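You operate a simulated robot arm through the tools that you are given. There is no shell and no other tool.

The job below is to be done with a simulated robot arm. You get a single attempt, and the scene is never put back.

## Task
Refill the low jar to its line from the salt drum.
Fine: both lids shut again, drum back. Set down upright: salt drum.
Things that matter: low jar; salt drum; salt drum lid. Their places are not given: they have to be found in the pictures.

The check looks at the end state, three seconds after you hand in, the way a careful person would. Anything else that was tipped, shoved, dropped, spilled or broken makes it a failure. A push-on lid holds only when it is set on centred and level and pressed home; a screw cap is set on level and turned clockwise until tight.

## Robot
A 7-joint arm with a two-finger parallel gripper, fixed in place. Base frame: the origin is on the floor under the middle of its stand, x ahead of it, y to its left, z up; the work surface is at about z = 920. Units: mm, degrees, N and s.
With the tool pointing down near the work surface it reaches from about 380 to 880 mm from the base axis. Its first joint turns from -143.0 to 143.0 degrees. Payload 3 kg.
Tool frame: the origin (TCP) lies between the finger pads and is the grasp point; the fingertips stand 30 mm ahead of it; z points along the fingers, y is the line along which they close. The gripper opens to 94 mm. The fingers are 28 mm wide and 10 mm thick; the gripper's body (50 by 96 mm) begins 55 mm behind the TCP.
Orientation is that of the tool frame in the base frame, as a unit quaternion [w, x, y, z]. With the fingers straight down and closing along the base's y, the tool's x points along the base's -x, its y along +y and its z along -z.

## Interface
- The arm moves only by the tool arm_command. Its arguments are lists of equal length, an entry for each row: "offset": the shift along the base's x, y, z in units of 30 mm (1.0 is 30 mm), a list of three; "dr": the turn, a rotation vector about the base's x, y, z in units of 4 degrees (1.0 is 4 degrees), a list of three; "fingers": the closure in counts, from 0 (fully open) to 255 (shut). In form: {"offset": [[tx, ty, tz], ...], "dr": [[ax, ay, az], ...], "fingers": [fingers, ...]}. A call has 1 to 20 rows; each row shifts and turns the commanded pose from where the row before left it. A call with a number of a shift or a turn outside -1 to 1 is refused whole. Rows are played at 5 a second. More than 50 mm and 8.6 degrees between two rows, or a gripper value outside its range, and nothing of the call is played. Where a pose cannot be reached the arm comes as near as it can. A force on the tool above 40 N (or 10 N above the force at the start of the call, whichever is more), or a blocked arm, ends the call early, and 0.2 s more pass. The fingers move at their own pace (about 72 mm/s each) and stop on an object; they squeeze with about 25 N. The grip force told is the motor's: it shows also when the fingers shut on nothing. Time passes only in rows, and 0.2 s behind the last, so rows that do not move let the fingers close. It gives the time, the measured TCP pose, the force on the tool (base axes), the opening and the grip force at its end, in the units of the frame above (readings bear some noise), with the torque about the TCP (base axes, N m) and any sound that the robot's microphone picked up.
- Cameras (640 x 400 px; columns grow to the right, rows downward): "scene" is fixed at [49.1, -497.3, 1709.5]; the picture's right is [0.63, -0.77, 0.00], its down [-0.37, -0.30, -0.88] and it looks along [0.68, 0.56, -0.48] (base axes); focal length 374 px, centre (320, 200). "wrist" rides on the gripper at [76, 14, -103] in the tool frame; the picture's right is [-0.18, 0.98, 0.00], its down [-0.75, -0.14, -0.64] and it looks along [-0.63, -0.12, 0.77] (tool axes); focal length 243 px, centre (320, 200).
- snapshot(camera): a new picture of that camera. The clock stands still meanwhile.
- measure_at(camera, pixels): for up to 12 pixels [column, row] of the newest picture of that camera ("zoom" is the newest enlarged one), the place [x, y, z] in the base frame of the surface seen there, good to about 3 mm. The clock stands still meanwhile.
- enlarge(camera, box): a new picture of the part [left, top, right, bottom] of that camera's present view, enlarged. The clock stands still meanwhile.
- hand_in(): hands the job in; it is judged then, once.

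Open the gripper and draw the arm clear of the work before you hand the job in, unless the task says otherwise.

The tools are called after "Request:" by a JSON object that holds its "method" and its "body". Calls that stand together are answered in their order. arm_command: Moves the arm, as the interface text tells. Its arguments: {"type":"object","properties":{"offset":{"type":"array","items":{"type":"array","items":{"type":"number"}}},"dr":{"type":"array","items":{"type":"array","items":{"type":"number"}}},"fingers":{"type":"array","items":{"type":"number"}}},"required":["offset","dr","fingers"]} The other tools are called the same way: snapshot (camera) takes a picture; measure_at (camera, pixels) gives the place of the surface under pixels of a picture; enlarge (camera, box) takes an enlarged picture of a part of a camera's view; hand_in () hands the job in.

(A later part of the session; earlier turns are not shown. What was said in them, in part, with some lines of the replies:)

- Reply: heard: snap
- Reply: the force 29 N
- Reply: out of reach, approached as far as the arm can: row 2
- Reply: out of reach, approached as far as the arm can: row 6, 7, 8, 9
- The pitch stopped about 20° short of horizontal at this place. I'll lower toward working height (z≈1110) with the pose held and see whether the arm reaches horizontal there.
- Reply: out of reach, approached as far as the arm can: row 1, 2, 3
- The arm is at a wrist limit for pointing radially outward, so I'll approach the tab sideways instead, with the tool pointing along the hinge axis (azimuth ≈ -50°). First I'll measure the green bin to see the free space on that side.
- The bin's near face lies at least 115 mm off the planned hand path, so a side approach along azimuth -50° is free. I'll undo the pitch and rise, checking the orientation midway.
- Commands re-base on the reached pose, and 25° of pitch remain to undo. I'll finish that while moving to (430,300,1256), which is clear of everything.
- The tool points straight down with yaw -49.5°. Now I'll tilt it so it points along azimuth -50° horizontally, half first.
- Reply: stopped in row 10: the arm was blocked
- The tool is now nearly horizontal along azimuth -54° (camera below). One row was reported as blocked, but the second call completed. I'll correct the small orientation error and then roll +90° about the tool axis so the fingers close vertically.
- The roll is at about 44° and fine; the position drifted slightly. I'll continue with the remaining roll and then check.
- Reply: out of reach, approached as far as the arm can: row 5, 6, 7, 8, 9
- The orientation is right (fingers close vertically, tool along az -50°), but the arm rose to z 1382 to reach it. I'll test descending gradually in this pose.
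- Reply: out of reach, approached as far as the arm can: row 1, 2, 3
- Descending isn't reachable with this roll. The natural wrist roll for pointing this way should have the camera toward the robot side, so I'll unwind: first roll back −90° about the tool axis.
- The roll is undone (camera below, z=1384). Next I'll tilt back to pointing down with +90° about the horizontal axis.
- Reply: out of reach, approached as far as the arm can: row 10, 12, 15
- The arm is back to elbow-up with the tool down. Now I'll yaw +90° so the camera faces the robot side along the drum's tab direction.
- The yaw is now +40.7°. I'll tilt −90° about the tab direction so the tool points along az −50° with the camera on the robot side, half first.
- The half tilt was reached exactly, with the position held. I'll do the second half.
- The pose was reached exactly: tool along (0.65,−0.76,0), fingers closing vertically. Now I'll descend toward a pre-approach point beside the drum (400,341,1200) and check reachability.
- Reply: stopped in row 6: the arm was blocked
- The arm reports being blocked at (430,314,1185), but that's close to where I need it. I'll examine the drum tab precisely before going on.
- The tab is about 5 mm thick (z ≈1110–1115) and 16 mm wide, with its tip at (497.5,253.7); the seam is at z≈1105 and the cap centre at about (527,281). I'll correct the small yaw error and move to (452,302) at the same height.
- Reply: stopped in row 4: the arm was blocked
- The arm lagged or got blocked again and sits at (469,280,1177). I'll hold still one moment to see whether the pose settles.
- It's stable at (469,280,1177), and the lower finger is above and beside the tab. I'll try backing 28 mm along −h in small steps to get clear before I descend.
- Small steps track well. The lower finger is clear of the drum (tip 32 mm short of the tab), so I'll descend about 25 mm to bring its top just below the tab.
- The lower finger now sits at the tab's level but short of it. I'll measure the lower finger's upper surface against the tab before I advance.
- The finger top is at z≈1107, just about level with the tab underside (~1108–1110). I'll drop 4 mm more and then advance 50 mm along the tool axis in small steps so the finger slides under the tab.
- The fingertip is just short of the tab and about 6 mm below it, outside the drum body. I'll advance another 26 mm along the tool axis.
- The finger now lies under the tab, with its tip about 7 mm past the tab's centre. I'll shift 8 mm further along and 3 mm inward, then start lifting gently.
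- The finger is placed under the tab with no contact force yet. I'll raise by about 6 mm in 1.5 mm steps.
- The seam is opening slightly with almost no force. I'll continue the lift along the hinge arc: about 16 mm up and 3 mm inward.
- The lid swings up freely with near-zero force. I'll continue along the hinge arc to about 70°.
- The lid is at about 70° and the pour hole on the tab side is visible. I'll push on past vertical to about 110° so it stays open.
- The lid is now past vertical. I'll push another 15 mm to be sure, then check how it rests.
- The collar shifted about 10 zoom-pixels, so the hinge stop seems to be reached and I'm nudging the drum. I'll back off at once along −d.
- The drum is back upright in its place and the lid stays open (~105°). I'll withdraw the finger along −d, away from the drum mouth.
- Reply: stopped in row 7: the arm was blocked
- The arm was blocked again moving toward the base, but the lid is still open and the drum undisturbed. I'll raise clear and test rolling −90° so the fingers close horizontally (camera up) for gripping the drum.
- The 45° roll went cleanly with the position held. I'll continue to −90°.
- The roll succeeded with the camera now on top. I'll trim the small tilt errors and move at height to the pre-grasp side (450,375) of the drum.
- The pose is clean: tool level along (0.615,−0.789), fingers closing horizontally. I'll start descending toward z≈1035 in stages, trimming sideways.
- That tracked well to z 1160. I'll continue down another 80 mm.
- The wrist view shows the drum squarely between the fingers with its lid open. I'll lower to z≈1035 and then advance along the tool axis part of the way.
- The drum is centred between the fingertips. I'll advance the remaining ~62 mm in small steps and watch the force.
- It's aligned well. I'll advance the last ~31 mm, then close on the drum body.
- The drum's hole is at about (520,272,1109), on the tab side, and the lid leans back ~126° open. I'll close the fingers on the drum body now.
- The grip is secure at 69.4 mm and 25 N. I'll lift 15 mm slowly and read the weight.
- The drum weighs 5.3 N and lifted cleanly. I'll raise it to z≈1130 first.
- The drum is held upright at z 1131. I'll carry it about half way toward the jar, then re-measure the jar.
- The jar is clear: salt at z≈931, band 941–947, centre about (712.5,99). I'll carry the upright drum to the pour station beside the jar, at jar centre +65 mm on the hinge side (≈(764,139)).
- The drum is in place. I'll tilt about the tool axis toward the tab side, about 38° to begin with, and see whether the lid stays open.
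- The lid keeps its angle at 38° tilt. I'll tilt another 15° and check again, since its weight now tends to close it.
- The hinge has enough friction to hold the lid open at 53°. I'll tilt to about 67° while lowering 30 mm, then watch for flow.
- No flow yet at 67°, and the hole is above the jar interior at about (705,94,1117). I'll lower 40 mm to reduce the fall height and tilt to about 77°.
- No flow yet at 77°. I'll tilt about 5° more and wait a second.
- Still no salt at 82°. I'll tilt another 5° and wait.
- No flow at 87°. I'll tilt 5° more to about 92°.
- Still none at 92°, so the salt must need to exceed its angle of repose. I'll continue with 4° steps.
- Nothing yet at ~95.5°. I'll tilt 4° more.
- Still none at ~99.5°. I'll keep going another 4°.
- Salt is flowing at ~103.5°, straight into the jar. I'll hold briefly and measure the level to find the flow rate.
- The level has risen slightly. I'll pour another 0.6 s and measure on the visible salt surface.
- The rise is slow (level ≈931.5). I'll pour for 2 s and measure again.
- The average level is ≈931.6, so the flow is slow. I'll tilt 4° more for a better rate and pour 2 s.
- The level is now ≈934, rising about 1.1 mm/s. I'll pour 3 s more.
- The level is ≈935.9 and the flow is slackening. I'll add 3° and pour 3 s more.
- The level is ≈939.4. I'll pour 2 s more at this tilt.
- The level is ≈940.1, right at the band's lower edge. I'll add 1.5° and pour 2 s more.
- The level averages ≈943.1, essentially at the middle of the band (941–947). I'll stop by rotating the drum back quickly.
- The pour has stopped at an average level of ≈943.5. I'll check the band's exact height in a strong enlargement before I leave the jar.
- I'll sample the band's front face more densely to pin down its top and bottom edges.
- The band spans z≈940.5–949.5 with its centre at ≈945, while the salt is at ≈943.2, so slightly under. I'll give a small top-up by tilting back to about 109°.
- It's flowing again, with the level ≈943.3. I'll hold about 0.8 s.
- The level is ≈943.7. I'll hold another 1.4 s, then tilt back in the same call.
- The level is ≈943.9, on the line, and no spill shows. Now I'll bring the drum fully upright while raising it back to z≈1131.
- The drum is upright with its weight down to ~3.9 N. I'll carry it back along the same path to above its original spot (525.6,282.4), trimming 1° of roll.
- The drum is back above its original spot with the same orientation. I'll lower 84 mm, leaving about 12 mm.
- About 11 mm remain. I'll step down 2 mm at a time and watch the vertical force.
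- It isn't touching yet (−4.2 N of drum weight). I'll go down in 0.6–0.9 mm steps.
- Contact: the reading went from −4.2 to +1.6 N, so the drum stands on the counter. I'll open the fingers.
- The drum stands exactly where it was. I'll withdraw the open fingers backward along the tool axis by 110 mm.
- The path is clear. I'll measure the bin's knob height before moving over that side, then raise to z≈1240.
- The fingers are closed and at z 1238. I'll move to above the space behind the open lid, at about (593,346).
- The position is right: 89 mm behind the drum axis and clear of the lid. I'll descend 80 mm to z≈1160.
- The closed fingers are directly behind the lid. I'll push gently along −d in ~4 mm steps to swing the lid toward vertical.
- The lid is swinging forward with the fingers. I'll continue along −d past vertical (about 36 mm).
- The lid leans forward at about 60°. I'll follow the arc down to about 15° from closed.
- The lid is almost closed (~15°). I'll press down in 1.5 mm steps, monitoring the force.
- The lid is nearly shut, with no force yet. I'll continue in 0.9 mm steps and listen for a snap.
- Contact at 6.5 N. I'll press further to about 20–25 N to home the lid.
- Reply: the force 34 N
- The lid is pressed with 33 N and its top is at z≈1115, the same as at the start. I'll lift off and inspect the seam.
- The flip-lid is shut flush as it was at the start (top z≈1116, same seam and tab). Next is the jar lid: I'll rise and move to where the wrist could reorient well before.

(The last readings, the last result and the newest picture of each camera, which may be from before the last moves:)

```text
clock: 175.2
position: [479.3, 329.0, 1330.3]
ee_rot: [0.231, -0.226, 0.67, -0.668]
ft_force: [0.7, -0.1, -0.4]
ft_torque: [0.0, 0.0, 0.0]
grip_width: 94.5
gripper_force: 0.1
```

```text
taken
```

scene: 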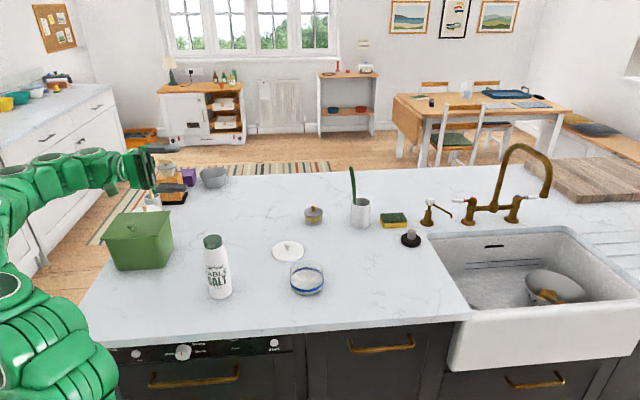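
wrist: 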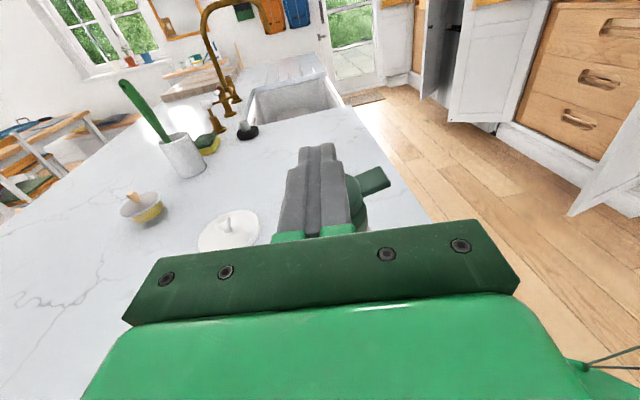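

The pose was reached. Now I'll tilt back to tool-down with +90° about the horizontal axis.

Request:
{"method": "arm_command", "body": {"offset": [[0, 0, 0], [0, 0, 0], [0, 0, 0], [0, 0, 0], [0, 0, 0], [0, 0, 0], [0, 0, 0], [0, 0, 0], [0, 0, 0], [0, 0, 0], [0, 0, 0], [0, 0, 0], [0, 0, 0], [0, 0, 0], [0, 0, 0], [0, 0, 0], [0, 0, 0], [0, 0, 0], [0, 0, 0]], "dr": [[0.989, 0.765, 0], [0.989, 0.765, 0], [0.989, 0.765, 0], [0.989, 0.765, 0], [0.989, 0.765, 0], [0.989, 0.765, 0], [0.989, 0.765, 0], [0.989, 0.765, 0], [0.989, 0.765, 0], [0.989, 0.765, 0], [0.989, 0.765, 0], [0.989, 0.765, 0], [0.989, 0.765, 0], [0.989, 0.765, 0], [0.989, 0.765, 0], [0.989, 0.765, 0], [0.989, 0.765, 0], [0.989, 0.765, 0], [0, 0, 0]], "fingers": [0, 0, 0, 0, 0, 0, 0, 0, 0, 0, 0, 0, 0, 0, 0, 0, 0, 0, 0]}}

Request:
{"method": "snapshot", "body": {"camera": "scene"}}

```text
clock: 179.2
position: [478.8, 328.0, 1330.4]
ee_rot: [0.0, -0.321, 0.947, 0.001]
ft_force: [0.4, -0.2, -0.4]
ft_torque: [-0.03, 0.03, -0.03]
grip_width: 94.0
gripper_force: 0.0
```

```text
taken
```

scene: 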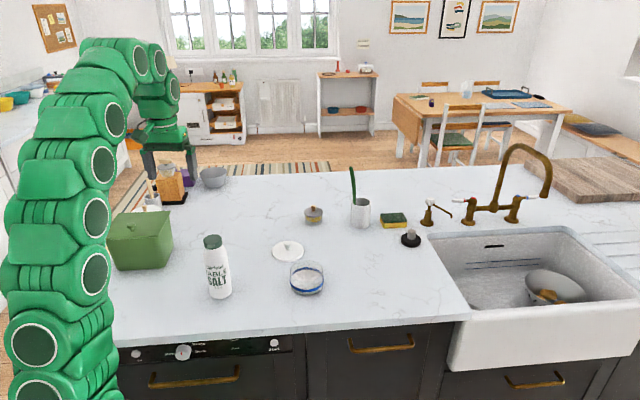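

The tool points down again in the elbow-up pose. I'll move toward the jar lid, unwinding the yaw by −37.5° on the way.

Request:
{"method": "arm_command", "body": {"offset": [[0.87, -0.227, -0.2], [0.87, -0.227, -0.4], [0.87, -0.227, -0.6], [0.87, -0.227, -0.7], [0.87, -0.227, -0.7], [0.87, -0.227, -0.7], [0.87, -0.227, -0.7], [0.87, -0.227, -0.7], [0.87, -0.227, -0.7], [0.87, -0.227, -0.7], [0, 0, 0]], "dr": [[0, 0, -0.9385], [0, 0, -0.9385], [0, 0, -0.9385], [0, 0, -0.9385], [0, 0, -0.9385], [0, 0, -0.9385], [0, 0, -0.9385], [0, 0, -0.9385], [0, 0, -0.9385], [0, 0, -0.9385], [0, 0, 0]], "fingers": [0, 0, 0, 0, 0, 0, 0, 0, 0, 0, 0]}}

Request:
{"method": "snapshot", "body": {"camera": "scene"}}

Request:
{"method": "snapshot", "body": {"camera": "wrist"}}

```text
clock: 181.6
position: [739.5, 262.7, 1141.2]
ee_rot: [0.001, 0.002, 1.0, 0.0]
ft_force: [0.5, 0.5, 0.7]
ft_torque: [0.0, 0.01, 0.0]
grip_width: 93.9
gripper_force: 0.0
out of reach, approached as far as the arm can: row 1
```

```text
taken
```

scene: 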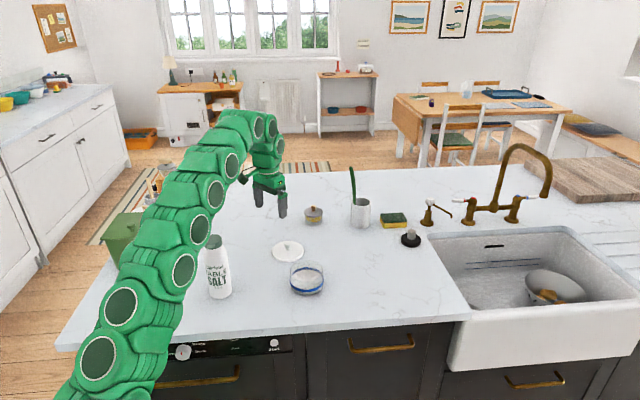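

```text
taken
```

wrist: 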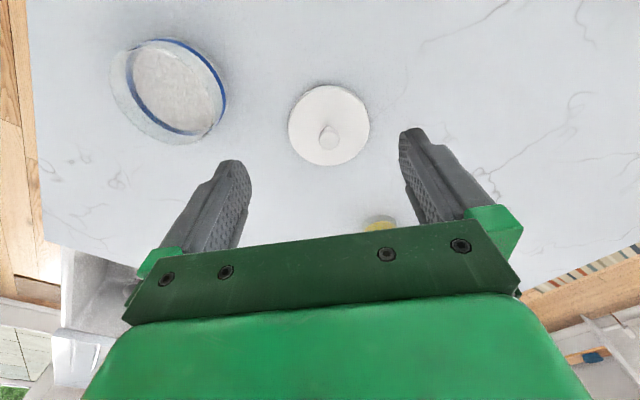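

The wrist view shows the filled jar at (175,92) and the lid with its knob at (328,138). I'll measure both centres.

Request:
{"method": "measure_at", "body": {"camera": "wrist", "pixels": [[328, 138], [320, 138], [337, 138], [328, 129], [290, 118], [369, 118], [328, 165], [328, 87]]}}

Request:
{"method": "enlarge", "body": {"camera": "wrist", "box": [90, 20, 250, 160]}}

Request:
{"method": "measure_at", "body": {"camera": "zoom", "pixels": [[80, 200], [400, 260], [300, 75], [300, 350], [200, 90], [300, 200], [250, 200], [350, 250], [250, 120], [530, 240], [100, 130], [370, 480]]}}

```text
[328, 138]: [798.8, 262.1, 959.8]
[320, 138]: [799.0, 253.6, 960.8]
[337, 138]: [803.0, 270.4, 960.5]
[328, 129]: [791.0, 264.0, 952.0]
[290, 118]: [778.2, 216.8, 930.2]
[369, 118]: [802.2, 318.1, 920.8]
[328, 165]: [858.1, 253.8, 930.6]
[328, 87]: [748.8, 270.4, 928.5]
```

```text
2.86 times, centred on (170, 90) of wrist
```

zoom: 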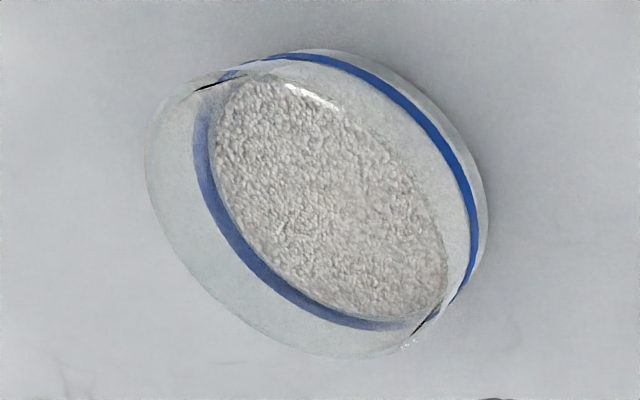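

```text
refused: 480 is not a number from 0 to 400
```

I'll re-measure the jar rim with valid pixels in the enlarged picture.

Request:
{"method": "measure_at", "body": {"camera": "zoom", "pixels": [[160, 200], [200, 290], [300, 345], [155, 130], [400, 345], [470, 180], [400, 95], [300, 58], [300, 200], [350, 250], [250, 150], [380, 180]]}}

Request:
{"method": "enlarge", "body": {"camera": "scene", "box": [280, 250, 336, 300]}}

Request:
{"method": "measure_at", "body": {"camera": "zoom", "pixels": [[180, 145], [435, 150], [300, 88], [250, 95], [350, 95], [310, 250], [240, 240], [370, 240], [310, 330], [200, 295], [400, 305]]}}

```text
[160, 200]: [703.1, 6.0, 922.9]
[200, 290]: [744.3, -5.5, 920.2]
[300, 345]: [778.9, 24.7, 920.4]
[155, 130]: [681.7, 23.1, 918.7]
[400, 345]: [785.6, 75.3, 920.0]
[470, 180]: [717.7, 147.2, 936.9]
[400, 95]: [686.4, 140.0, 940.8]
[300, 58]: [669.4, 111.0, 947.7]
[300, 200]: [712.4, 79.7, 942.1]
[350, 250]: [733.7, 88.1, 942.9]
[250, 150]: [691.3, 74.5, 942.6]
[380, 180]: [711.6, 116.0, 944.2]
```

```text
8.00 times, centred on (308, 275) of scene
```

zoom: 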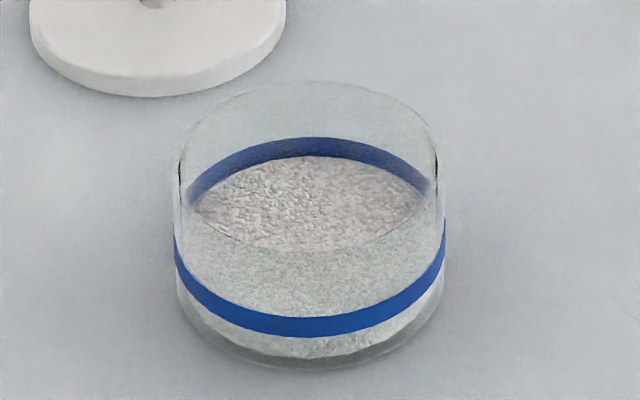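

```text
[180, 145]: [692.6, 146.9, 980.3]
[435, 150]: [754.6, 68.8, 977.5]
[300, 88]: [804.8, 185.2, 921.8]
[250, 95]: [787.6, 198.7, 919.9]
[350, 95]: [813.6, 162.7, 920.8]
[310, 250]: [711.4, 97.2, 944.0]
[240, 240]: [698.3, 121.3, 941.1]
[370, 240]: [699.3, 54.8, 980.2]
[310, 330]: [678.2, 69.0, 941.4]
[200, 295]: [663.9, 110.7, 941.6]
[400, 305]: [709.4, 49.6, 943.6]
```

The jar centre fits at about (714,100) with its rim at z≈979. The lid centre is at about (803,261). I'll move above the lid's knob for the grasp.

Request:
{"method": "arm_command", "body": {"offset": [[0.6, -0.02, -0.6], [0.7, -0.02, -0.5], [0.7, -0.02, -0.5], [0.1, 0, 0], [0, 0, 0]], "dr": [[0, 0, 0], [0, 0, 0], [0, 0, 0], [0, 0, 0], [0, 0, 0]], "fingers": [0, 0, 0, 0, 0]}}

Request:
{"method": "snapshot", "body": {"camera": "wrist"}}

Request:
{"method": "enlarge", "body": {"camera": "wrist", "box": [250, 20, 400, 150]}}

```text
clock: 182.8
position: [804.3, 258.1, 1093.0]
ee_rot: [0.0, 0.0, 1.0, 0.0]
ft_force: [-0.9, -0.1, -0.4]
ft_torque: [0.0, 0.01, -0.02]
grip_width: 94.0
gripper_force: 0.1
```

```text
taken
```

wrist: 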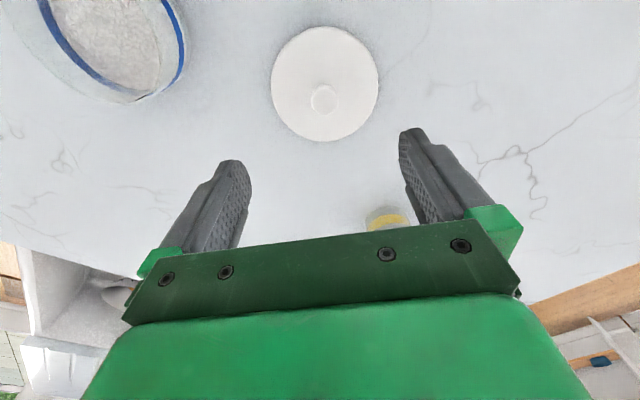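

```text
3.08 times, centred on (325, 85) of wrist
```

zoom: 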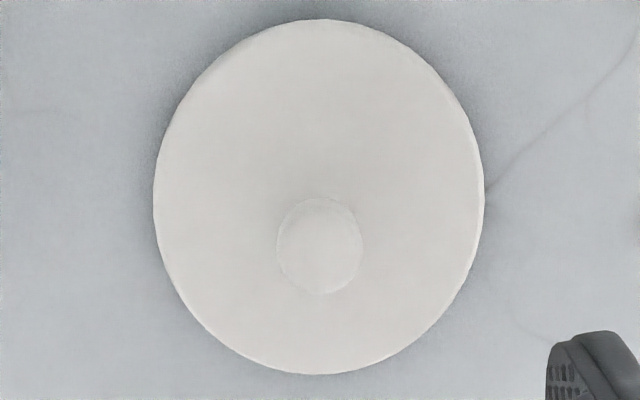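

I'll measure the knob and lid outline in this closer view.

Request:
{"method": "measure_at", "body": {"camera": "zoom", "pixels": [[320, 245], [284, 245], [356, 245], [320, 208], [320, 286], [160, 190], [480, 190], [320, 28], [320, 368], [300, 225], [340, 265]]}}

```text
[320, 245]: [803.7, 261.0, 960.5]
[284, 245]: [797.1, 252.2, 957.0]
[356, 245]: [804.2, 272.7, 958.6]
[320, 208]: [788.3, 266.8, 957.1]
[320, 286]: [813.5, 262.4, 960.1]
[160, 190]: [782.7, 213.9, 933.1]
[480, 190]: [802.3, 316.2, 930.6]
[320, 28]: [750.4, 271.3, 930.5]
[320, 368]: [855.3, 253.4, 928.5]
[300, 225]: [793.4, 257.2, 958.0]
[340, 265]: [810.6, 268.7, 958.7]
```

The knob centre is about (802,262). I'll centre over it and descend to z≈964 with the fingers half open.

Request:
{"method": "arm_command", "body": {"offset": [[-0.07, 0.13, -0.7], [0, 0, -0.8], [0, 0, -0.8], [0, 0, -0.8], [0, 0, -0.7], [0, 0, -0.3], [0, 0, 0]], "dr": [[0, 0, 0], [0, 0, 0], [0, 0, 0], [0, 0, 0], [0, 0, 0], [0, 0, 0], [0, 0, 0]], "fingers": [100, 100, 100, 100, 100, 100, 100]}}

Request:
{"method": "snapshot", "body": {"camera": "wrist"}}

Request:
{"method": "enlarge", "body": {"camera": "scene", "box": [250, 200, 330, 260]}}

```text
clock: 184.4
position: [802.0, 263.8, 967.6]
ee_rot: [0.0, 0.0, 1.0, 0.0]
ft_force: [0.8, 0.0, 0.6]
ft_torque: [0.03, 0.04, 0.01]
grip_width: 57.3
gripper_force: 0.1
```

```text
taken
```

wrist: 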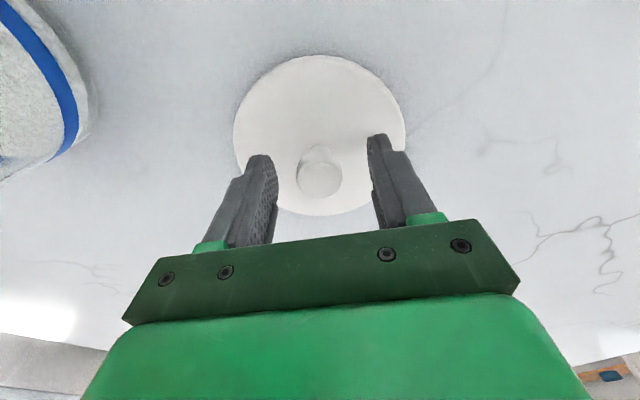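

```text
6.67 times, centred on (290, 230) of scene
```

zoom: 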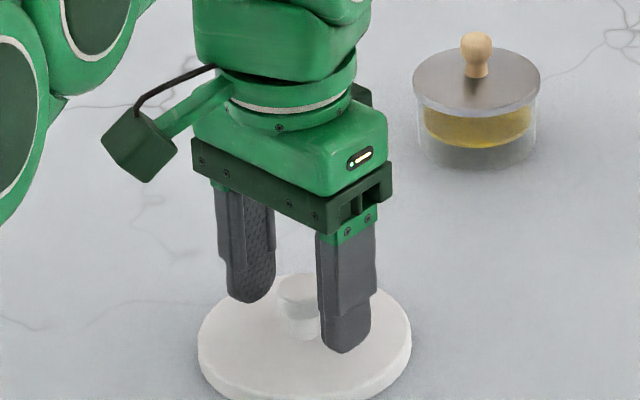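

The knob sits between the fingers. I'll lower 2–3 mm more and close.

Request:
{"method": "arm_command", "body": {"offset": [[0, 0, -0.09], [0, 0, 0], [0, 0, 0], [0, 0, 0], [0, 0, 0]], "dr": [[0, 0, 0], [0, 0, 0], [0, 0, 0], [0, 0, 0], [0, 0, 0]], "fingers": [100, 140, 255, 255, 255]}}

Request:
{"method": "snapshot", "body": {"camera": "wrist"}}

```text
clock: 185.6
position: [800.8, 263.1, 966.3]
ee_rot: [0.0, 0.001, 1.0, 0.0]
ft_force: [1.0, 0.9, 0.4]
ft_torque: [0.02, -0.04, -0.02]
grip_width: 24.9
gripper_force: 25.0
```

```text
taken
```

wrist: 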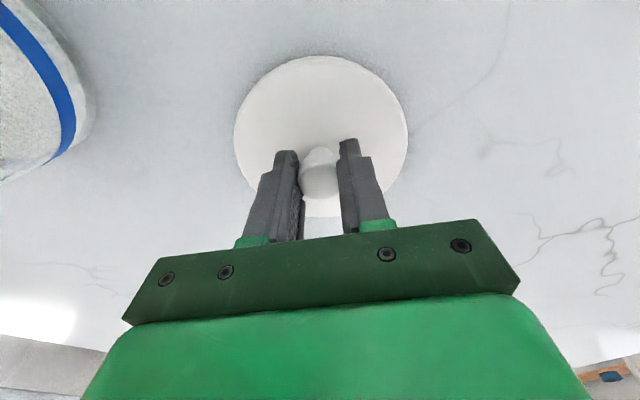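

The knob is gripped at 24.9 mm. I'll lift the lid to z≈1070 and carry it above the jar, with the target TCP at about (714,99).

Request:
{"method": "arm_command", "body": {"offset": [[0, 0, 0.2], [0, 0, 0.6], [0, 0, 0.9], [0, 0, 0.9], [0, 0, 0.9], [-0.29, -0.548, 0], [-0.29, -0.548, 0], [-0.29, -0.548, 0], [-0.29, -0.548, 0], [-0.29, -0.548, 0], [-0.29, -0.548, 0], [-0.29, -0.548, 0], [-0.29, -0.548, 0], [-0.29, -0.548, 0], [-0.29, -0.548, 0], [0, 0, 0], [0, 0, 0]], "dr": [[0, 0, 0], [0, 0, 0], [0, 0, 0], [0, 0, 0], [0, 0, 0], [0, 0, 0], [0, 0, 0], [0, 0, 0], [0, 0, 0], [0, 0, 0], [0, 0, 0], [0, 0, 0], [0, 0, 0], [0, 0, 0], [0, 0, 0], [0, 0, 0], [0, 0, 0]], "fingers": [255, 255, 255, 255, 255, 255, 255, 255, 255, 255, 255, 255, 255, 255, 255, 255, 255]}}

Request:
{"method": "snapshot", "body": {"camera": "wrist"}}

Request:
{"method": "enlarge", "body": {"camera": "scene", "box": [260, 200, 360, 300]}}

```text
clock: 189.2
position: [714.4, 99.0, 1071.0]
ee_rot: [-0.001, 0.002, 1.0, 0.0]
ft_force: [0.3, 0.0, -0.9]
ft_torque: [-0.02, -0.01, -0.01]
grip_width: 25.0
gripper_force: 24.8
```

```text
taken
```

wrist: 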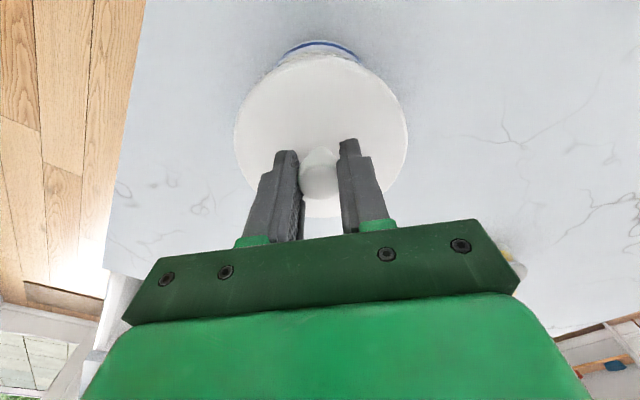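

```text
4.00 times, centred on (310, 250) of scene
```

zoom: 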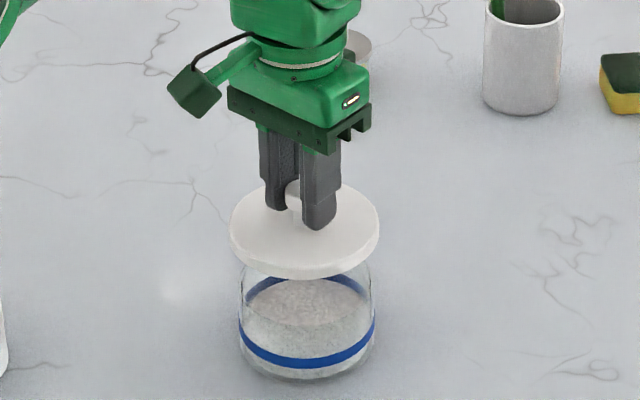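

The lid is above the jar. I'll measure lid edges in the wrist and scene views to check its centring against the jar (714,100).

Request:
{"method": "measure_at", "body": {"camera": "wrist", "pixels": [[240, 135], [403, 135], [321, 58], [320, 150], [320, 90], [260, 90], [385, 90]]}}

Request:
{"method": "measure_at", "body": {"camera": "zoom", "pixels": [[233, 230], [375, 230], [304, 262], [350, 195], [250, 200], [270, 250], [350, 250], [250, 345], [365, 345], [305, 357]]}}

```text
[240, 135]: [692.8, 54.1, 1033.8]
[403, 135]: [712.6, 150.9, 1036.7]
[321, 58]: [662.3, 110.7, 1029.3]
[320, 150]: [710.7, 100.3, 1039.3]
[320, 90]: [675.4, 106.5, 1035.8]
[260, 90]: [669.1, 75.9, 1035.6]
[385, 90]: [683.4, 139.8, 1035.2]
```

```text
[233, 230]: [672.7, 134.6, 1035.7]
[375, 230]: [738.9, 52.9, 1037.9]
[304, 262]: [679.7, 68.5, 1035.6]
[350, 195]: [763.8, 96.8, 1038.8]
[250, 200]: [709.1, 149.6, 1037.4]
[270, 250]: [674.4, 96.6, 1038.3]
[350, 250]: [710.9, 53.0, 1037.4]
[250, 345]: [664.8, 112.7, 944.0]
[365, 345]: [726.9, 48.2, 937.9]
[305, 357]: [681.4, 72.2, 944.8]
```

The lid's centre measures ≈(712.5–714, 98.5–99.5), matching the jar within measurement error. I'll lower 36 mm to just above the rim and look again.

Request:
{"method": "arm_command", "body": {"offset": [[0, 0, -0.4], [0, 0, -0.4], [0, 0, -0.4], [0, 0, 0]], "dr": [[0, 0, 0], [0, 0, 0], [0, 0, 0], [0, 0, 0]], "fingers": [255, 255, 255, 255]}}

Request:
{"method": "enlarge", "body": {"camera": "scene", "box": [280, 240, 336, 300]}}

Request:
{"method": "enlarge", "body": {"camera": "wrist", "box": [230, 20, 410, 140]}}

```text
clock: 190.2
position: [714.7, 99.0, 1035.7]
ee_rot: [0.0, 0.0, 1.0, 0.0]
ft_force: [0.2, 0.8, -0.1]
ft_torque: [0.0, 0.03, -0.02]
grip_width: 25.1
gripper_force: 25.3
```

```text
6.67 times, centred on (308, 270) of scene
```

zoom: 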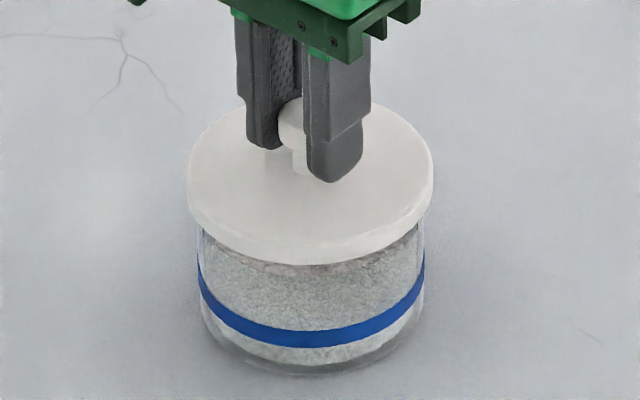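

```text
3.33 times, centred on (320, 80) of wrist
```

zoom: 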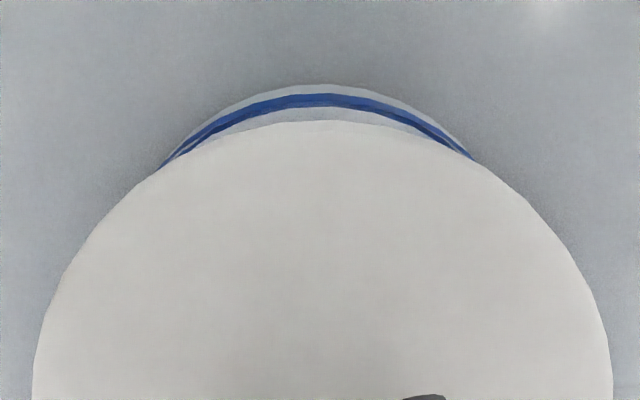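

By the same geometric estimate the lid sits at x≈712, y≈99, just as when it was originally seated. I'll lower in 2 mm steps and watch the force.

Request:
{"method": "arm_command", "body": {"offset": [[0, 0, -0.1], [0, 0, -0.07], [0, 0, -0.07], [0, 0, 0]], "dr": [[0, 0, 0], [0, 0, 0], [0, 0, 0], [0, 0, 0]], "fingers": [255, 255, 255, 255]}}

Request:
{"method": "enlarge", "body": {"camera": "scene", "box": [280, 240, 336, 300]}}

```text
clock: 191.2
position: [714.2, 100.0, 1027.9]
ee_rot: [0.0, 0.001, 1.0, 0.0]
ft_force: [-0.1, 0.6, -0.2]
ft_torque: [0.04, -0.01, -0.01]
grip_width: 25.1
gripper_force: 25.0
```

```text
6.67 times, centred on (308, 270) of scene
```

zoom: 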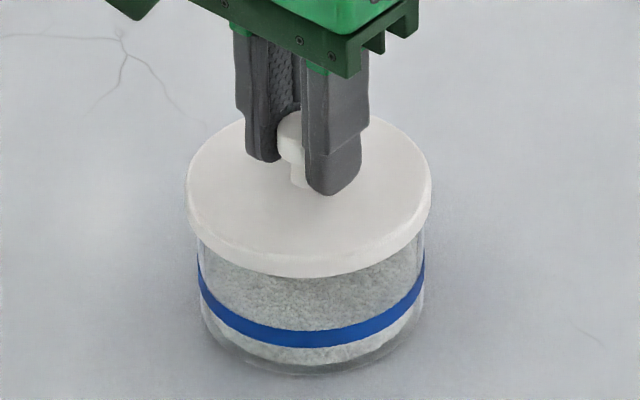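

There's no contact at 1028. I'll continue with finer 1.2 mm steps.

Request:
{"method": "arm_command", "body": {"offset": [[0, 0, -0.04], [0, 0, -0.04], [0, 0, -0.04], [0, 0, 0]], "dr": [[0, 0, 0], [0, 0, 0], [0, 0, 0], [0, 0, 0]], "fingers": [255, 255, 255, 255]}}

Request:
{"method": "enlarge", "body": {"camera": "scene", "box": [280, 240, 336, 300]}}

```text
clock: 192.2
position: [715.0, 99.8, 1025.4]
ee_rot: [0.001, 0.001, 1.0, 0.0]
ft_force: [-0.7, 0.2, -0.3]
ft_torque: [0.01, 0.02, -0.03]
grip_width: 25.0
gripper_force: 25.3
```

```text
6.67 times, centred on (308, 270) of scene
```

zoom: 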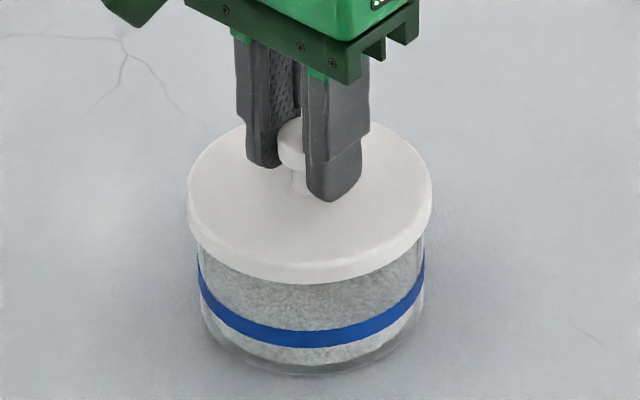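

Still free at 1025. I'll go another 2.4 mm in small steps.

Request:
{"method": "arm_command", "body": {"offset": [[0, 0, -0.04], [0, 0, -0.04], [0, 0, 0]], "dr": [[0, 0, 0], [0, 0, 0], [0, 0, 0]], "fingers": [255, 255, 255]}}

Request:
{"method": "enlarge", "body": {"camera": "scene", "box": [280, 240, 336, 300]}}

```text
clock: 193.0
position: [715.5, 99.3, 1023.1]
ee_rot: [0.001, 0.001, 1.0, 0.001]
ft_force: [3.7, 0.2, 26.6]
ft_torque: [0.0, -0.14, -0.01]
grip_width: 25.2
gripper_force: 24.6
```

```text
6.67 times, centred on (308, 270) of scene
```

zoom: 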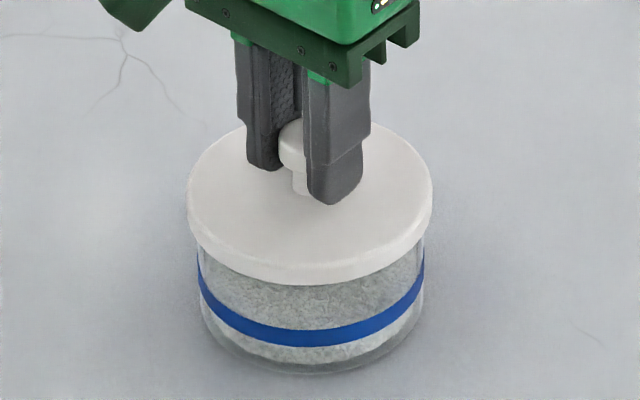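

Contact at 26.6 N. I'll measure the lid's top height to see whether it's fully home (it was ≈988 originally).

Request:
{"method": "measure_at", "body": {"camera": "zoom", "pixels": [[220, 200], [240, 230], [300, 240], [360, 230], [400, 200], [260, 215], [340, 255], [230, 170], [400, 170], [380, 215], [310, 220], [210, 185]]}}

Request:
{"method": "enlarge", "body": {"camera": "scene", "box": [280, 250, 336, 300]}}

```text
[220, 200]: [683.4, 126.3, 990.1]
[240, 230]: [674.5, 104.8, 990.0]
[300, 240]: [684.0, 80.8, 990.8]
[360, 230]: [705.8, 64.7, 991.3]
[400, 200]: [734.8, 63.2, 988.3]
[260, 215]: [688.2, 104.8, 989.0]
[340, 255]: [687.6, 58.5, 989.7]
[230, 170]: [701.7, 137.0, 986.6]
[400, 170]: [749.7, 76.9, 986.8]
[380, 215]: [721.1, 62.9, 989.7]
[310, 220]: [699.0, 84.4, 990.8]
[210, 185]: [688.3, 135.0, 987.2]
```

```text
8.00 times, centred on (308, 275) of scene
```

zoom: 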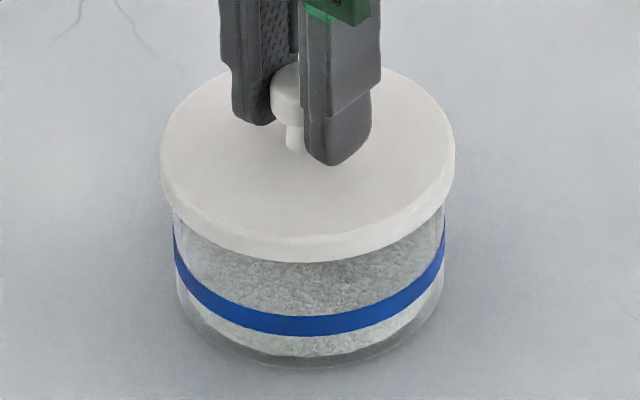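

The lid outline now matches the original seated picture (left 160, right 455, bottom 262). I'll press a little harder to make sure it's home.

Request:
{"method": "arm_command", "body": {"offset": [[0, 0, -0.03], [0, 0, 0], [0, 0, 0]], "dr": [[0, 0, 0], [0, 0, 0], [0, 0, 0]], "fingers": [255, 255, 255]}}

Request:
{"method": "enlarge", "body": {"camera": "scene", "box": [280, 250, 336, 300]}}

```text
clock: 193.8
position: [713.8, 99.7, 1021.7]
ee_rot: [0.0, 0.0, 1.0, -0.001]
ft_force: [7.9, -3.4, 23.7]
ft_torque: [-0.06, -0.28, -0.01]
grip_width: 25.1
gripper_force: 25.0
```

```text
8.00 times, centred on (308, 275) of scene
```

zoom: 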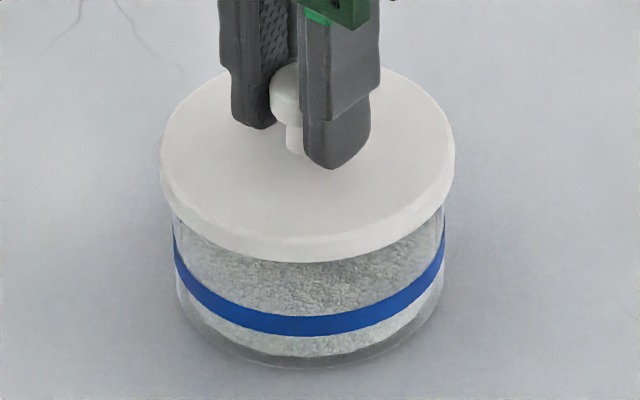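

The fingers slid down the knob rather than the lid moving, so the lid resists at about 25 N. I'll release the knob and rise, then press from above with closed fingertips.

Request:
{"method": "arm_command", "body": {"offset": [[0, 0, 0.05], [0, 0, 0], [0, 0, 0], [0, 0, 0.3], [0, 0, 0.7], [0, 0, 0.9], [0, 0, 0.7], [0, 0, 0]], "dr": [[0, 0, 0], [0, 0, 0], [0, 0, 0], [0, 0, 0], [0, 0, 0], [0, 0, 0], [0, 0, 0], [0, 0, 0]], "fingers": [255, 150, 100, 100, 100, 100, 0, 0]}}

Request:
{"method": "enlarge", "body": {"camera": "scene", "box": [280, 250, 336, 300]}}

Request:
{"method": "measure_at", "body": {"camera": "zoom", "pixels": [[200, 200], [240, 230], [300, 240], [360, 230], [420, 180], [260, 200], [340, 220], [220, 110], [400, 110], [380, 200], [310, 220], [300, 75]]}}

Request:
{"method": "snapshot", "body": {"camera": "wrist"}}

```text
clock: 195.6
position: [715.0, 98.3, 1101.9]
ee_rot: [0.0, 0.001, 1.0, 0.0]
ft_force: [-0.5, 1.1, 0.6]
ft_torque: [-0.02, -0.03, 0.0]
grip_width: 93.9
gripper_force: 0.0
heard: snap
```

```text
8.00 times, centred on (308, 275) of scene
```

zoom: 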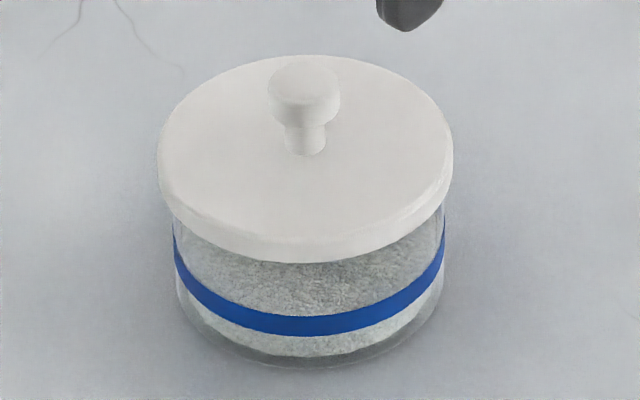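

```text
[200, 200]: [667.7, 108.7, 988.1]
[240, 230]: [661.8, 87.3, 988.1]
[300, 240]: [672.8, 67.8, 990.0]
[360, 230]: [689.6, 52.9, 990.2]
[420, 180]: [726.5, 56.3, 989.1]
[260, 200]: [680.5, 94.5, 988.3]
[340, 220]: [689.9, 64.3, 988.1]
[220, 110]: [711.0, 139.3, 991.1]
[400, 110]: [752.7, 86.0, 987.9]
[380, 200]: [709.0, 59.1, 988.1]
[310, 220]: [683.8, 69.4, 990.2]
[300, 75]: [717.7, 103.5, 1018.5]
```

```text
taken
```

wrist: 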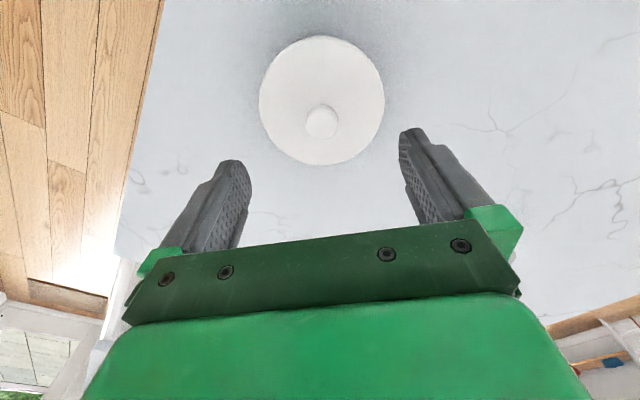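

A snap was heard during the release, and the lid now sits about 1 mm left of its original picture position (left 157 against 160). I'll measure the knob and check the seat more closely.

Request:
{"method": "enlarge", "body": {"camera": "wrist", "box": [240, 30, 400, 180]}}

Request:
{"method": "measure_at", "body": {"camera": "zoom", "pixels": [[322, 250], [285, 250], [360, 250], [322, 212], [322, 290], [170, 190], [480, 190], [322, 30], [322, 350]]}}

Request:
{"method": "enlarge", "body": {"camera": "scene", "box": [286, 270, 330, 300]}}

```text
2.67 times, centred on (320, 105) of wrist
```

zoom: 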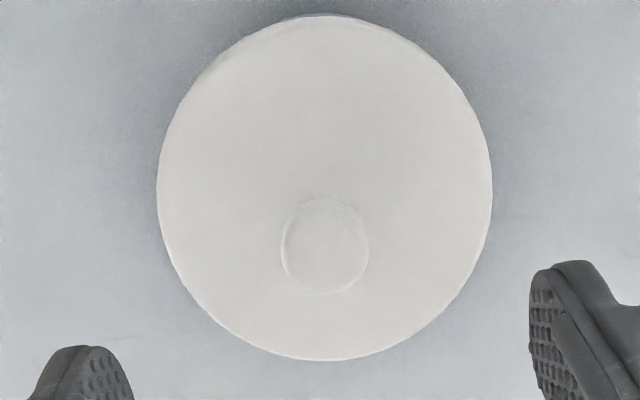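

```text
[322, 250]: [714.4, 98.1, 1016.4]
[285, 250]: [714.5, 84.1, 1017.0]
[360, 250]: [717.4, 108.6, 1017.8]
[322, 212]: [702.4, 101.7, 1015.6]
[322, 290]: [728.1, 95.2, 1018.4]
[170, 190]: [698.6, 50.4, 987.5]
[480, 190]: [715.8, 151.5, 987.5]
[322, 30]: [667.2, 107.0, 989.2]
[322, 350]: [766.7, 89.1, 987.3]
```

```text
13.33 times, centred on (308, 285) of scene
```

zoom: 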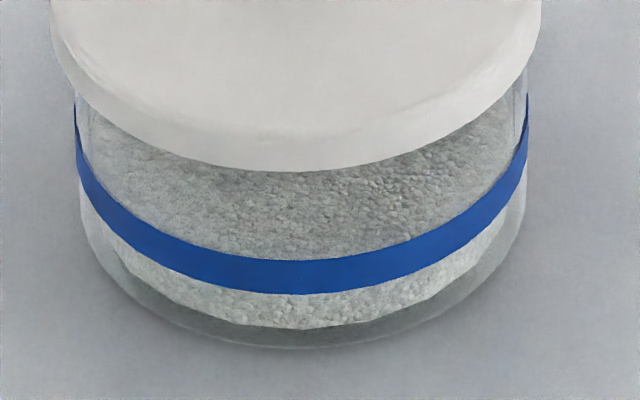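

The lid is level and about centred (knob at ≈(715,98)). I'll close the fingers and come down on top of the knob to press it home.

Request:
{"method": "arm_command", "body": {"offset": [[0, 0, 0], [0, 0, 0], [0, 0, 0], [0, 0, -0.6], [0, 0, -0.6], [0, 0, -0.4], [0, 0, 0]], "dr": [[0, 0, 0], [0, 0, 0], [0, 0, 0], [0, 0, 0], [0, 0, 0], [0, 0, 0], [0, 0, 0]], "fingers": [255, 255, 255, 255, 255, 255, 255]}}

Request:
{"method": "enlarge", "body": {"camera": "scene", "box": [270, 220, 350, 300]}}

Request:
{"method": "snapshot", "body": {"camera": "wrist"}}

```text
clock: 197.2
position: [715.4, 99.5, 1054.4]
ee_rot: [-0.001, 0.001, 1.0, 0.0]
ft_force: [0.3, 0.1, 1.0]
ft_torque: [0.01, -0.03, 0.0]
grip_width: 0.0
gripper_force: 25.4
```

```text
5.00 times, centred on (310, 260) of scene
```

zoom: 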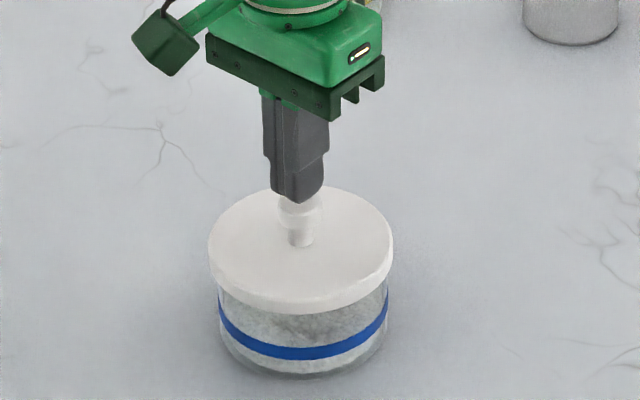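

```text
taken
```

wrist: 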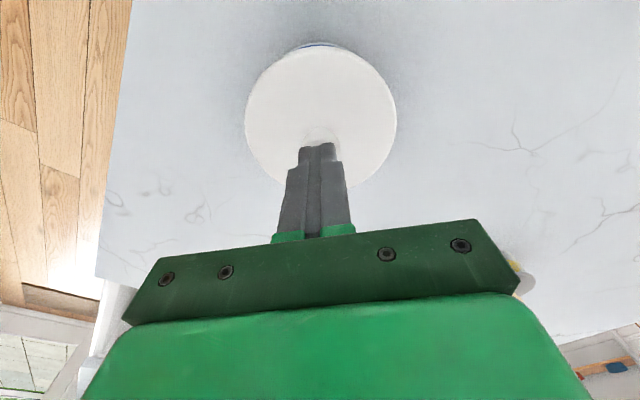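

The fingertips are right above the knob. I'll press down gradually.

Request:
{"method": "arm_command", "body": {"offset": [[0, 0, -0.07], [0, 0, -0.05], [0, 0, -0.05], [0, 0, -0.03], [0, 0, 0]], "dr": [[0, 0, 0], [0, 0, 0], [0, 0, 0], [0, 0, 0], [0, 0, 0]], "fingers": [255, 255, 255, 255, 255]}}

```text
clock: 198.4
position: [714.3, 99.6, 1047.5]
ee_rot: [0.001, 0.0, 1.0, 0.0]
ft_force: [-0.9, -3.5, 18.9]
ft_torque: [-0.11, -0.02, -0.01]
grip_width: 0.4
gripper_force: 24.9
```

Contact at 18.9 N. I'll press further toward 35–40 N.

Request:
{"method": "arm_command", "body": {"offset": [[0, 0, -0.025], [0, 0, -0.02], [0, 0, 0]], "dr": [[0, 0, 0], [0, 0, 0], [0, 0, 0]], "fingers": [255, 255, 255]}}

Request:
{"method": "enlarge", "body": {"camera": "scene", "box": [280, 250, 336, 300]}}

```text
clock: 199.0
position: [715.0, 100.2, 1048.5]
ee_rot: [0.002, 0.001, 1.0, 0.001]
ft_force: [-5.9, 0.3, 12.6]
ft_torque: [-0.05, 0.17, -0.07]
grip_width: 0.0
gripper_force: 24.6
stopped in row 3: the force on the tool passed its limit at 42 N (the readings are from after the stop); the commanded pose is now the measured one
```

```text
8.00 times, centred on (308, 275) of scene
```

zoom: 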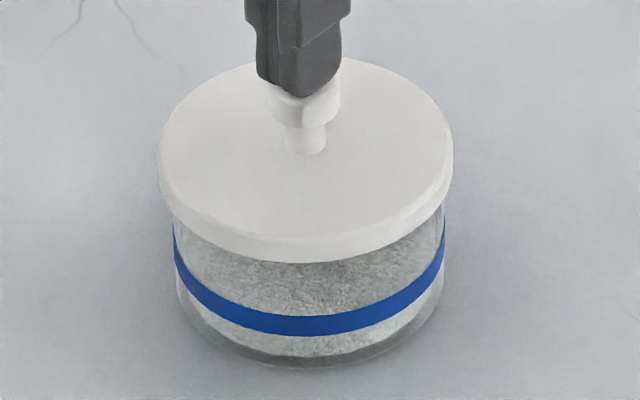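

The push went to 42 N with no further movement, so the lid is at its stop. I'll lift the fingers straight up and inspect.

Request:
{"method": "arm_command", "body": {"offset": [[0, 0, 0.1], [0, 0, 0.4], [0, 0, 0.8], [0, 0, 0.6], [0, 0, 0]], "dr": [[0, 0, 0], [0, 0, 0], [0, 0, 0], [0, 0, 0], [0, 0, 0]], "fingers": [255, 255, 255, 255, 255]}}

Request:
{"method": "enlarge", "body": {"camera": "scene", "box": [280, 250, 336, 300]}}

Request:
{"method": "measure_at", "body": {"camera": "zoom", "pixels": [[200, 200], [240, 230], [300, 240], [360, 230], [420, 180], [260, 200], [340, 220], [220, 110], [400, 110], [350, 75], [430, 140], [180, 150]]}}

Request:
{"method": "enlarge", "body": {"camera": "scene", "box": [286, 262, 330, 292]}}

```text
clock: 200.2
position: [714.1, 101.2, 1103.9]
ee_rot: [0.001, 0.0, 1.0, 0.0]
ft_force: [0.4, -0.8, 0.4]
ft_torque: [0.03, 0.0, 0.04]
grip_width: 0.1
gripper_force: 25.1
```

```text
8.00 times, centred on (308, 275) of scene
```

zoom: 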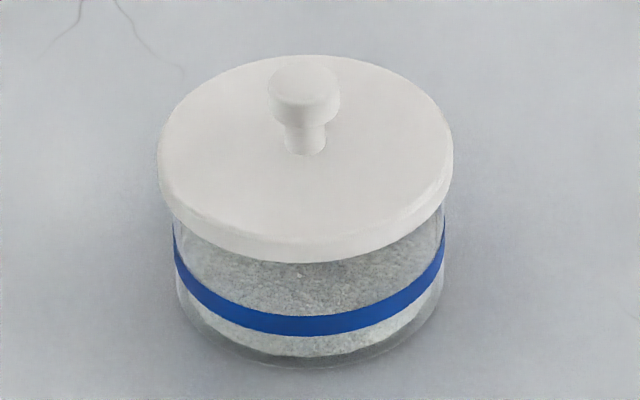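

```text
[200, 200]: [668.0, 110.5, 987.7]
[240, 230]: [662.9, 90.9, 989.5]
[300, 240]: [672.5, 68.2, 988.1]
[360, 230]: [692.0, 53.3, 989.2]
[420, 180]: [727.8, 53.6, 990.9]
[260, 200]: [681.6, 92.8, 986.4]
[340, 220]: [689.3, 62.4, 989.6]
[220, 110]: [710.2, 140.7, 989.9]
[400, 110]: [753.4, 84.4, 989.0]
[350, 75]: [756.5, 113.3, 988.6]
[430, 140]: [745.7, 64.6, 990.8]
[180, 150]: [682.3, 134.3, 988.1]
```

```text
13.33 times, centred on (308, 277) of scene
```

zoom: 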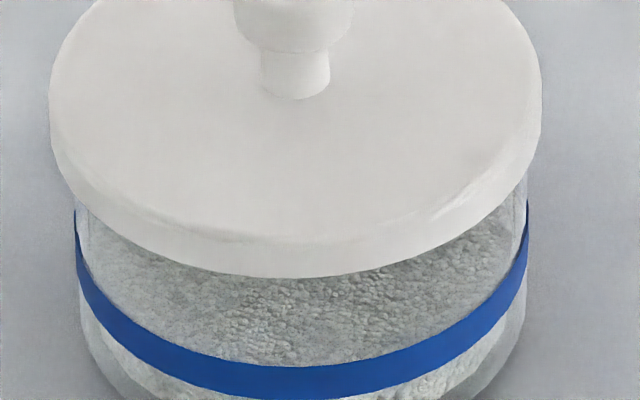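

The lid looks level at z≈988–989, the same as originally. I'll sample the lid surface around its ring from the wrist camera to check level and height.

Request:
{"method": "snapshot", "body": {"camera": "wrist"}}

Request:
{"method": "enlarge", "body": {"camera": "wrist", "box": [240, 30, 400, 180]}}

Request:
{"method": "measure_at", "body": {"camera": "zoom", "pixels": [[190, 150], [190, 190], [200, 230], [180, 170], [460, 150], [460, 190], [450, 230], [470, 170], [280, 50], [320, 45], [360, 50], [320, 70]]}}

Request:
{"method": "measure_at", "body": {"camera": "zoom", "pixels": [[240, 310], [260, 325], [290, 335], [400, 310], [380, 325], [350, 335], [240, 100], [400, 100], [250, 200], [390, 200], [320, 130], [320, 160]]}}

```text
taken
```

wrist: 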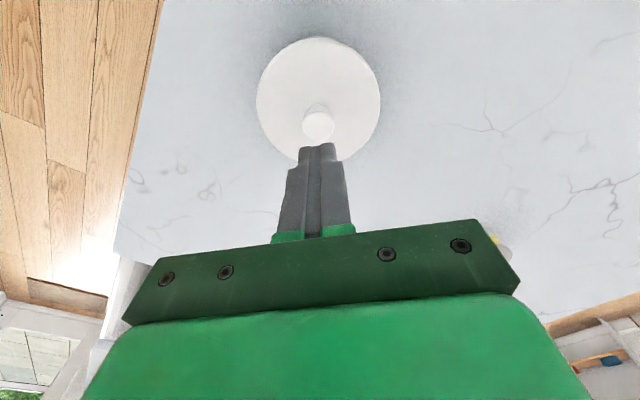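

```text
2.67 times, centred on (320, 105) of wrist
```

zoom: 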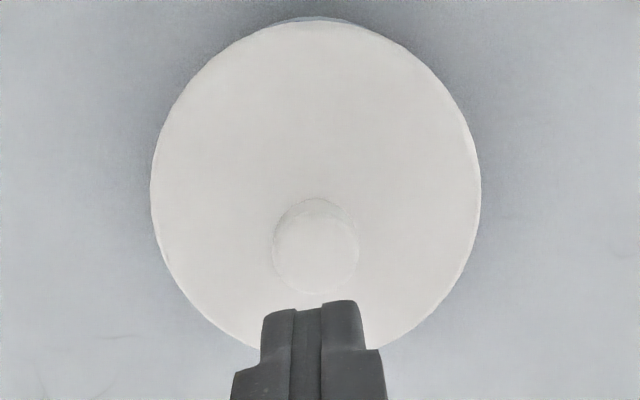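

```text
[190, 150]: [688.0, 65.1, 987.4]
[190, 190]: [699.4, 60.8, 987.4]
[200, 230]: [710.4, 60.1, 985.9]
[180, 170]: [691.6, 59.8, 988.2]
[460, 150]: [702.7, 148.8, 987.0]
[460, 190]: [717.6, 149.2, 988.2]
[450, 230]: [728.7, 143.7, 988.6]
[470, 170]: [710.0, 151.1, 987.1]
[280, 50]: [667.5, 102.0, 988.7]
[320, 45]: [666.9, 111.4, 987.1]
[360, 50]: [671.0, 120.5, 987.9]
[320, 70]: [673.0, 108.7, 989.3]
```

```text
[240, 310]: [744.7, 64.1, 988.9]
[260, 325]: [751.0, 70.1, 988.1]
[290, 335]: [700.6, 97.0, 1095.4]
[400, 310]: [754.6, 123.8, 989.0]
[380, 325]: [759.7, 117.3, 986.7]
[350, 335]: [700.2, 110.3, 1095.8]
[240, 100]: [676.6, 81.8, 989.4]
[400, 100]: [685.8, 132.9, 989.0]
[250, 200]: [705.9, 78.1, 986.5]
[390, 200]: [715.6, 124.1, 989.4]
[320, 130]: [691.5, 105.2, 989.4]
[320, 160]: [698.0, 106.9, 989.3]
```

The lid is level within 0.5° at z≈988.1, the same as at the start, so it's seated. I'll open the gripper and draw the arm up and away to its starting area.

Request:
{"method": "arm_command", "body": {"offset": [[0, 0, 0.8], [-0.2, 0, 0.9], [-0.5, 0.1, 0.9], [-0.7, 0.2, 0.9], [-0.8, 0.25, 0.9], [-0.9, 0.3, 0.8], [-0.9, 0.3, 0.8], [-0.9, 0.3, 0.6], [-0.9, 0.3, 0.4], [-0.9, 0.3, 0.2], [-0.9, 0.3, 0], [-0.5, 0.2, 0], [0, 0, 0]], "dr": [[0, 0, 0], [0, 0, 0], [0, 0, 0], [0, 0, 0], [0, 0, 0], [0, 0, 0], [0, 0, 0], [0, 0, 0], [0, 0, 0], [0, 0, 0], [0, 0, 0], [0, 0, 0], [0, 0, 0]], "fingers": [255, 255, 255, 200, 100, 0, 0, 0, 0, 0, 0, 0, 0]}}

Request:
{"method": "snapshot", "body": {"camera": "scene"}}

Request:
{"method": "snapshot", "body": {"camera": "wrist"}}

Request:
{"method": "enlarge", "body": {"camera": "scene", "box": [180, 220, 340, 320]}}

```text
clock: 203.0
position: [471.4, 177.1, 1319.0]
ee_rot: [0.001, 0.0, 1.0, 0.001]
ft_force: [0.3, -0.1, -0.5]
ft_torque: [-0.01, -0.02, 0.02]
grip_width: 94.1
gripper_force: 0.1
```

```text
taken
```

scene: 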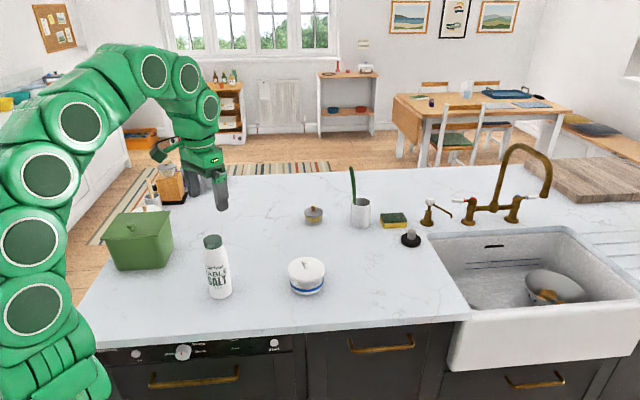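

```text
taken
```

wrist: 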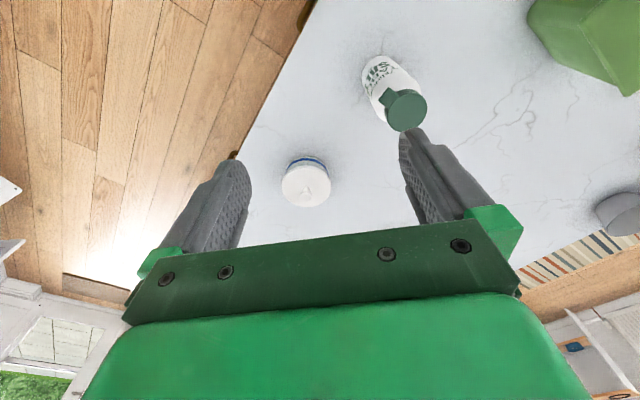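

```text
4.00 times, centred on (260, 270) of scene
```

zoom: 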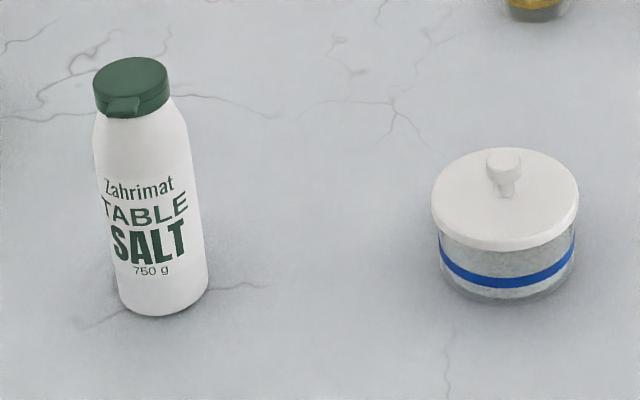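

The final pictures match the opening layout. The drum is upright at its original spot with its flip-lid shut, and the jar is filled to the band with its lid seated level. The counter is clean, the gripper is open and the arm is clear, so I'm handing in.

Request:
{"method": "hand_in", "body": {}}

```text
The job is handed in.
```

I refilled the low jar to its line from the salt drum, shut both lids and put the drum back upright on its original spot. No verdict came back after the hand-in.

- **Jar level:** the salt went from z ≈ 931 mm to about 944 mm. The blue band runs from roughly 940 to 949 mm, so the level is in the band, about 1 mm below its middle.
- **Drum:** it stands where it started, and its flip-lid is pressed shut flush, matching the opening picture. I heard no snap from it, either opening or closing.
- **Jar lid:** it is level and at its original height. It sits about 1 mm off its original centre. A snap came as I let go of the knob, and I then pressed it down to about 42 N with no further movement. I read that as seated, but I did not pull on it to check.
- **Surroundings:** I saw no spilled salt on the counter, and nothing else looked moved. While I was opening the drum's flip-lid the drum tipped slightly, then settled back in place. The gripper is open and the arm is back at its starting position.
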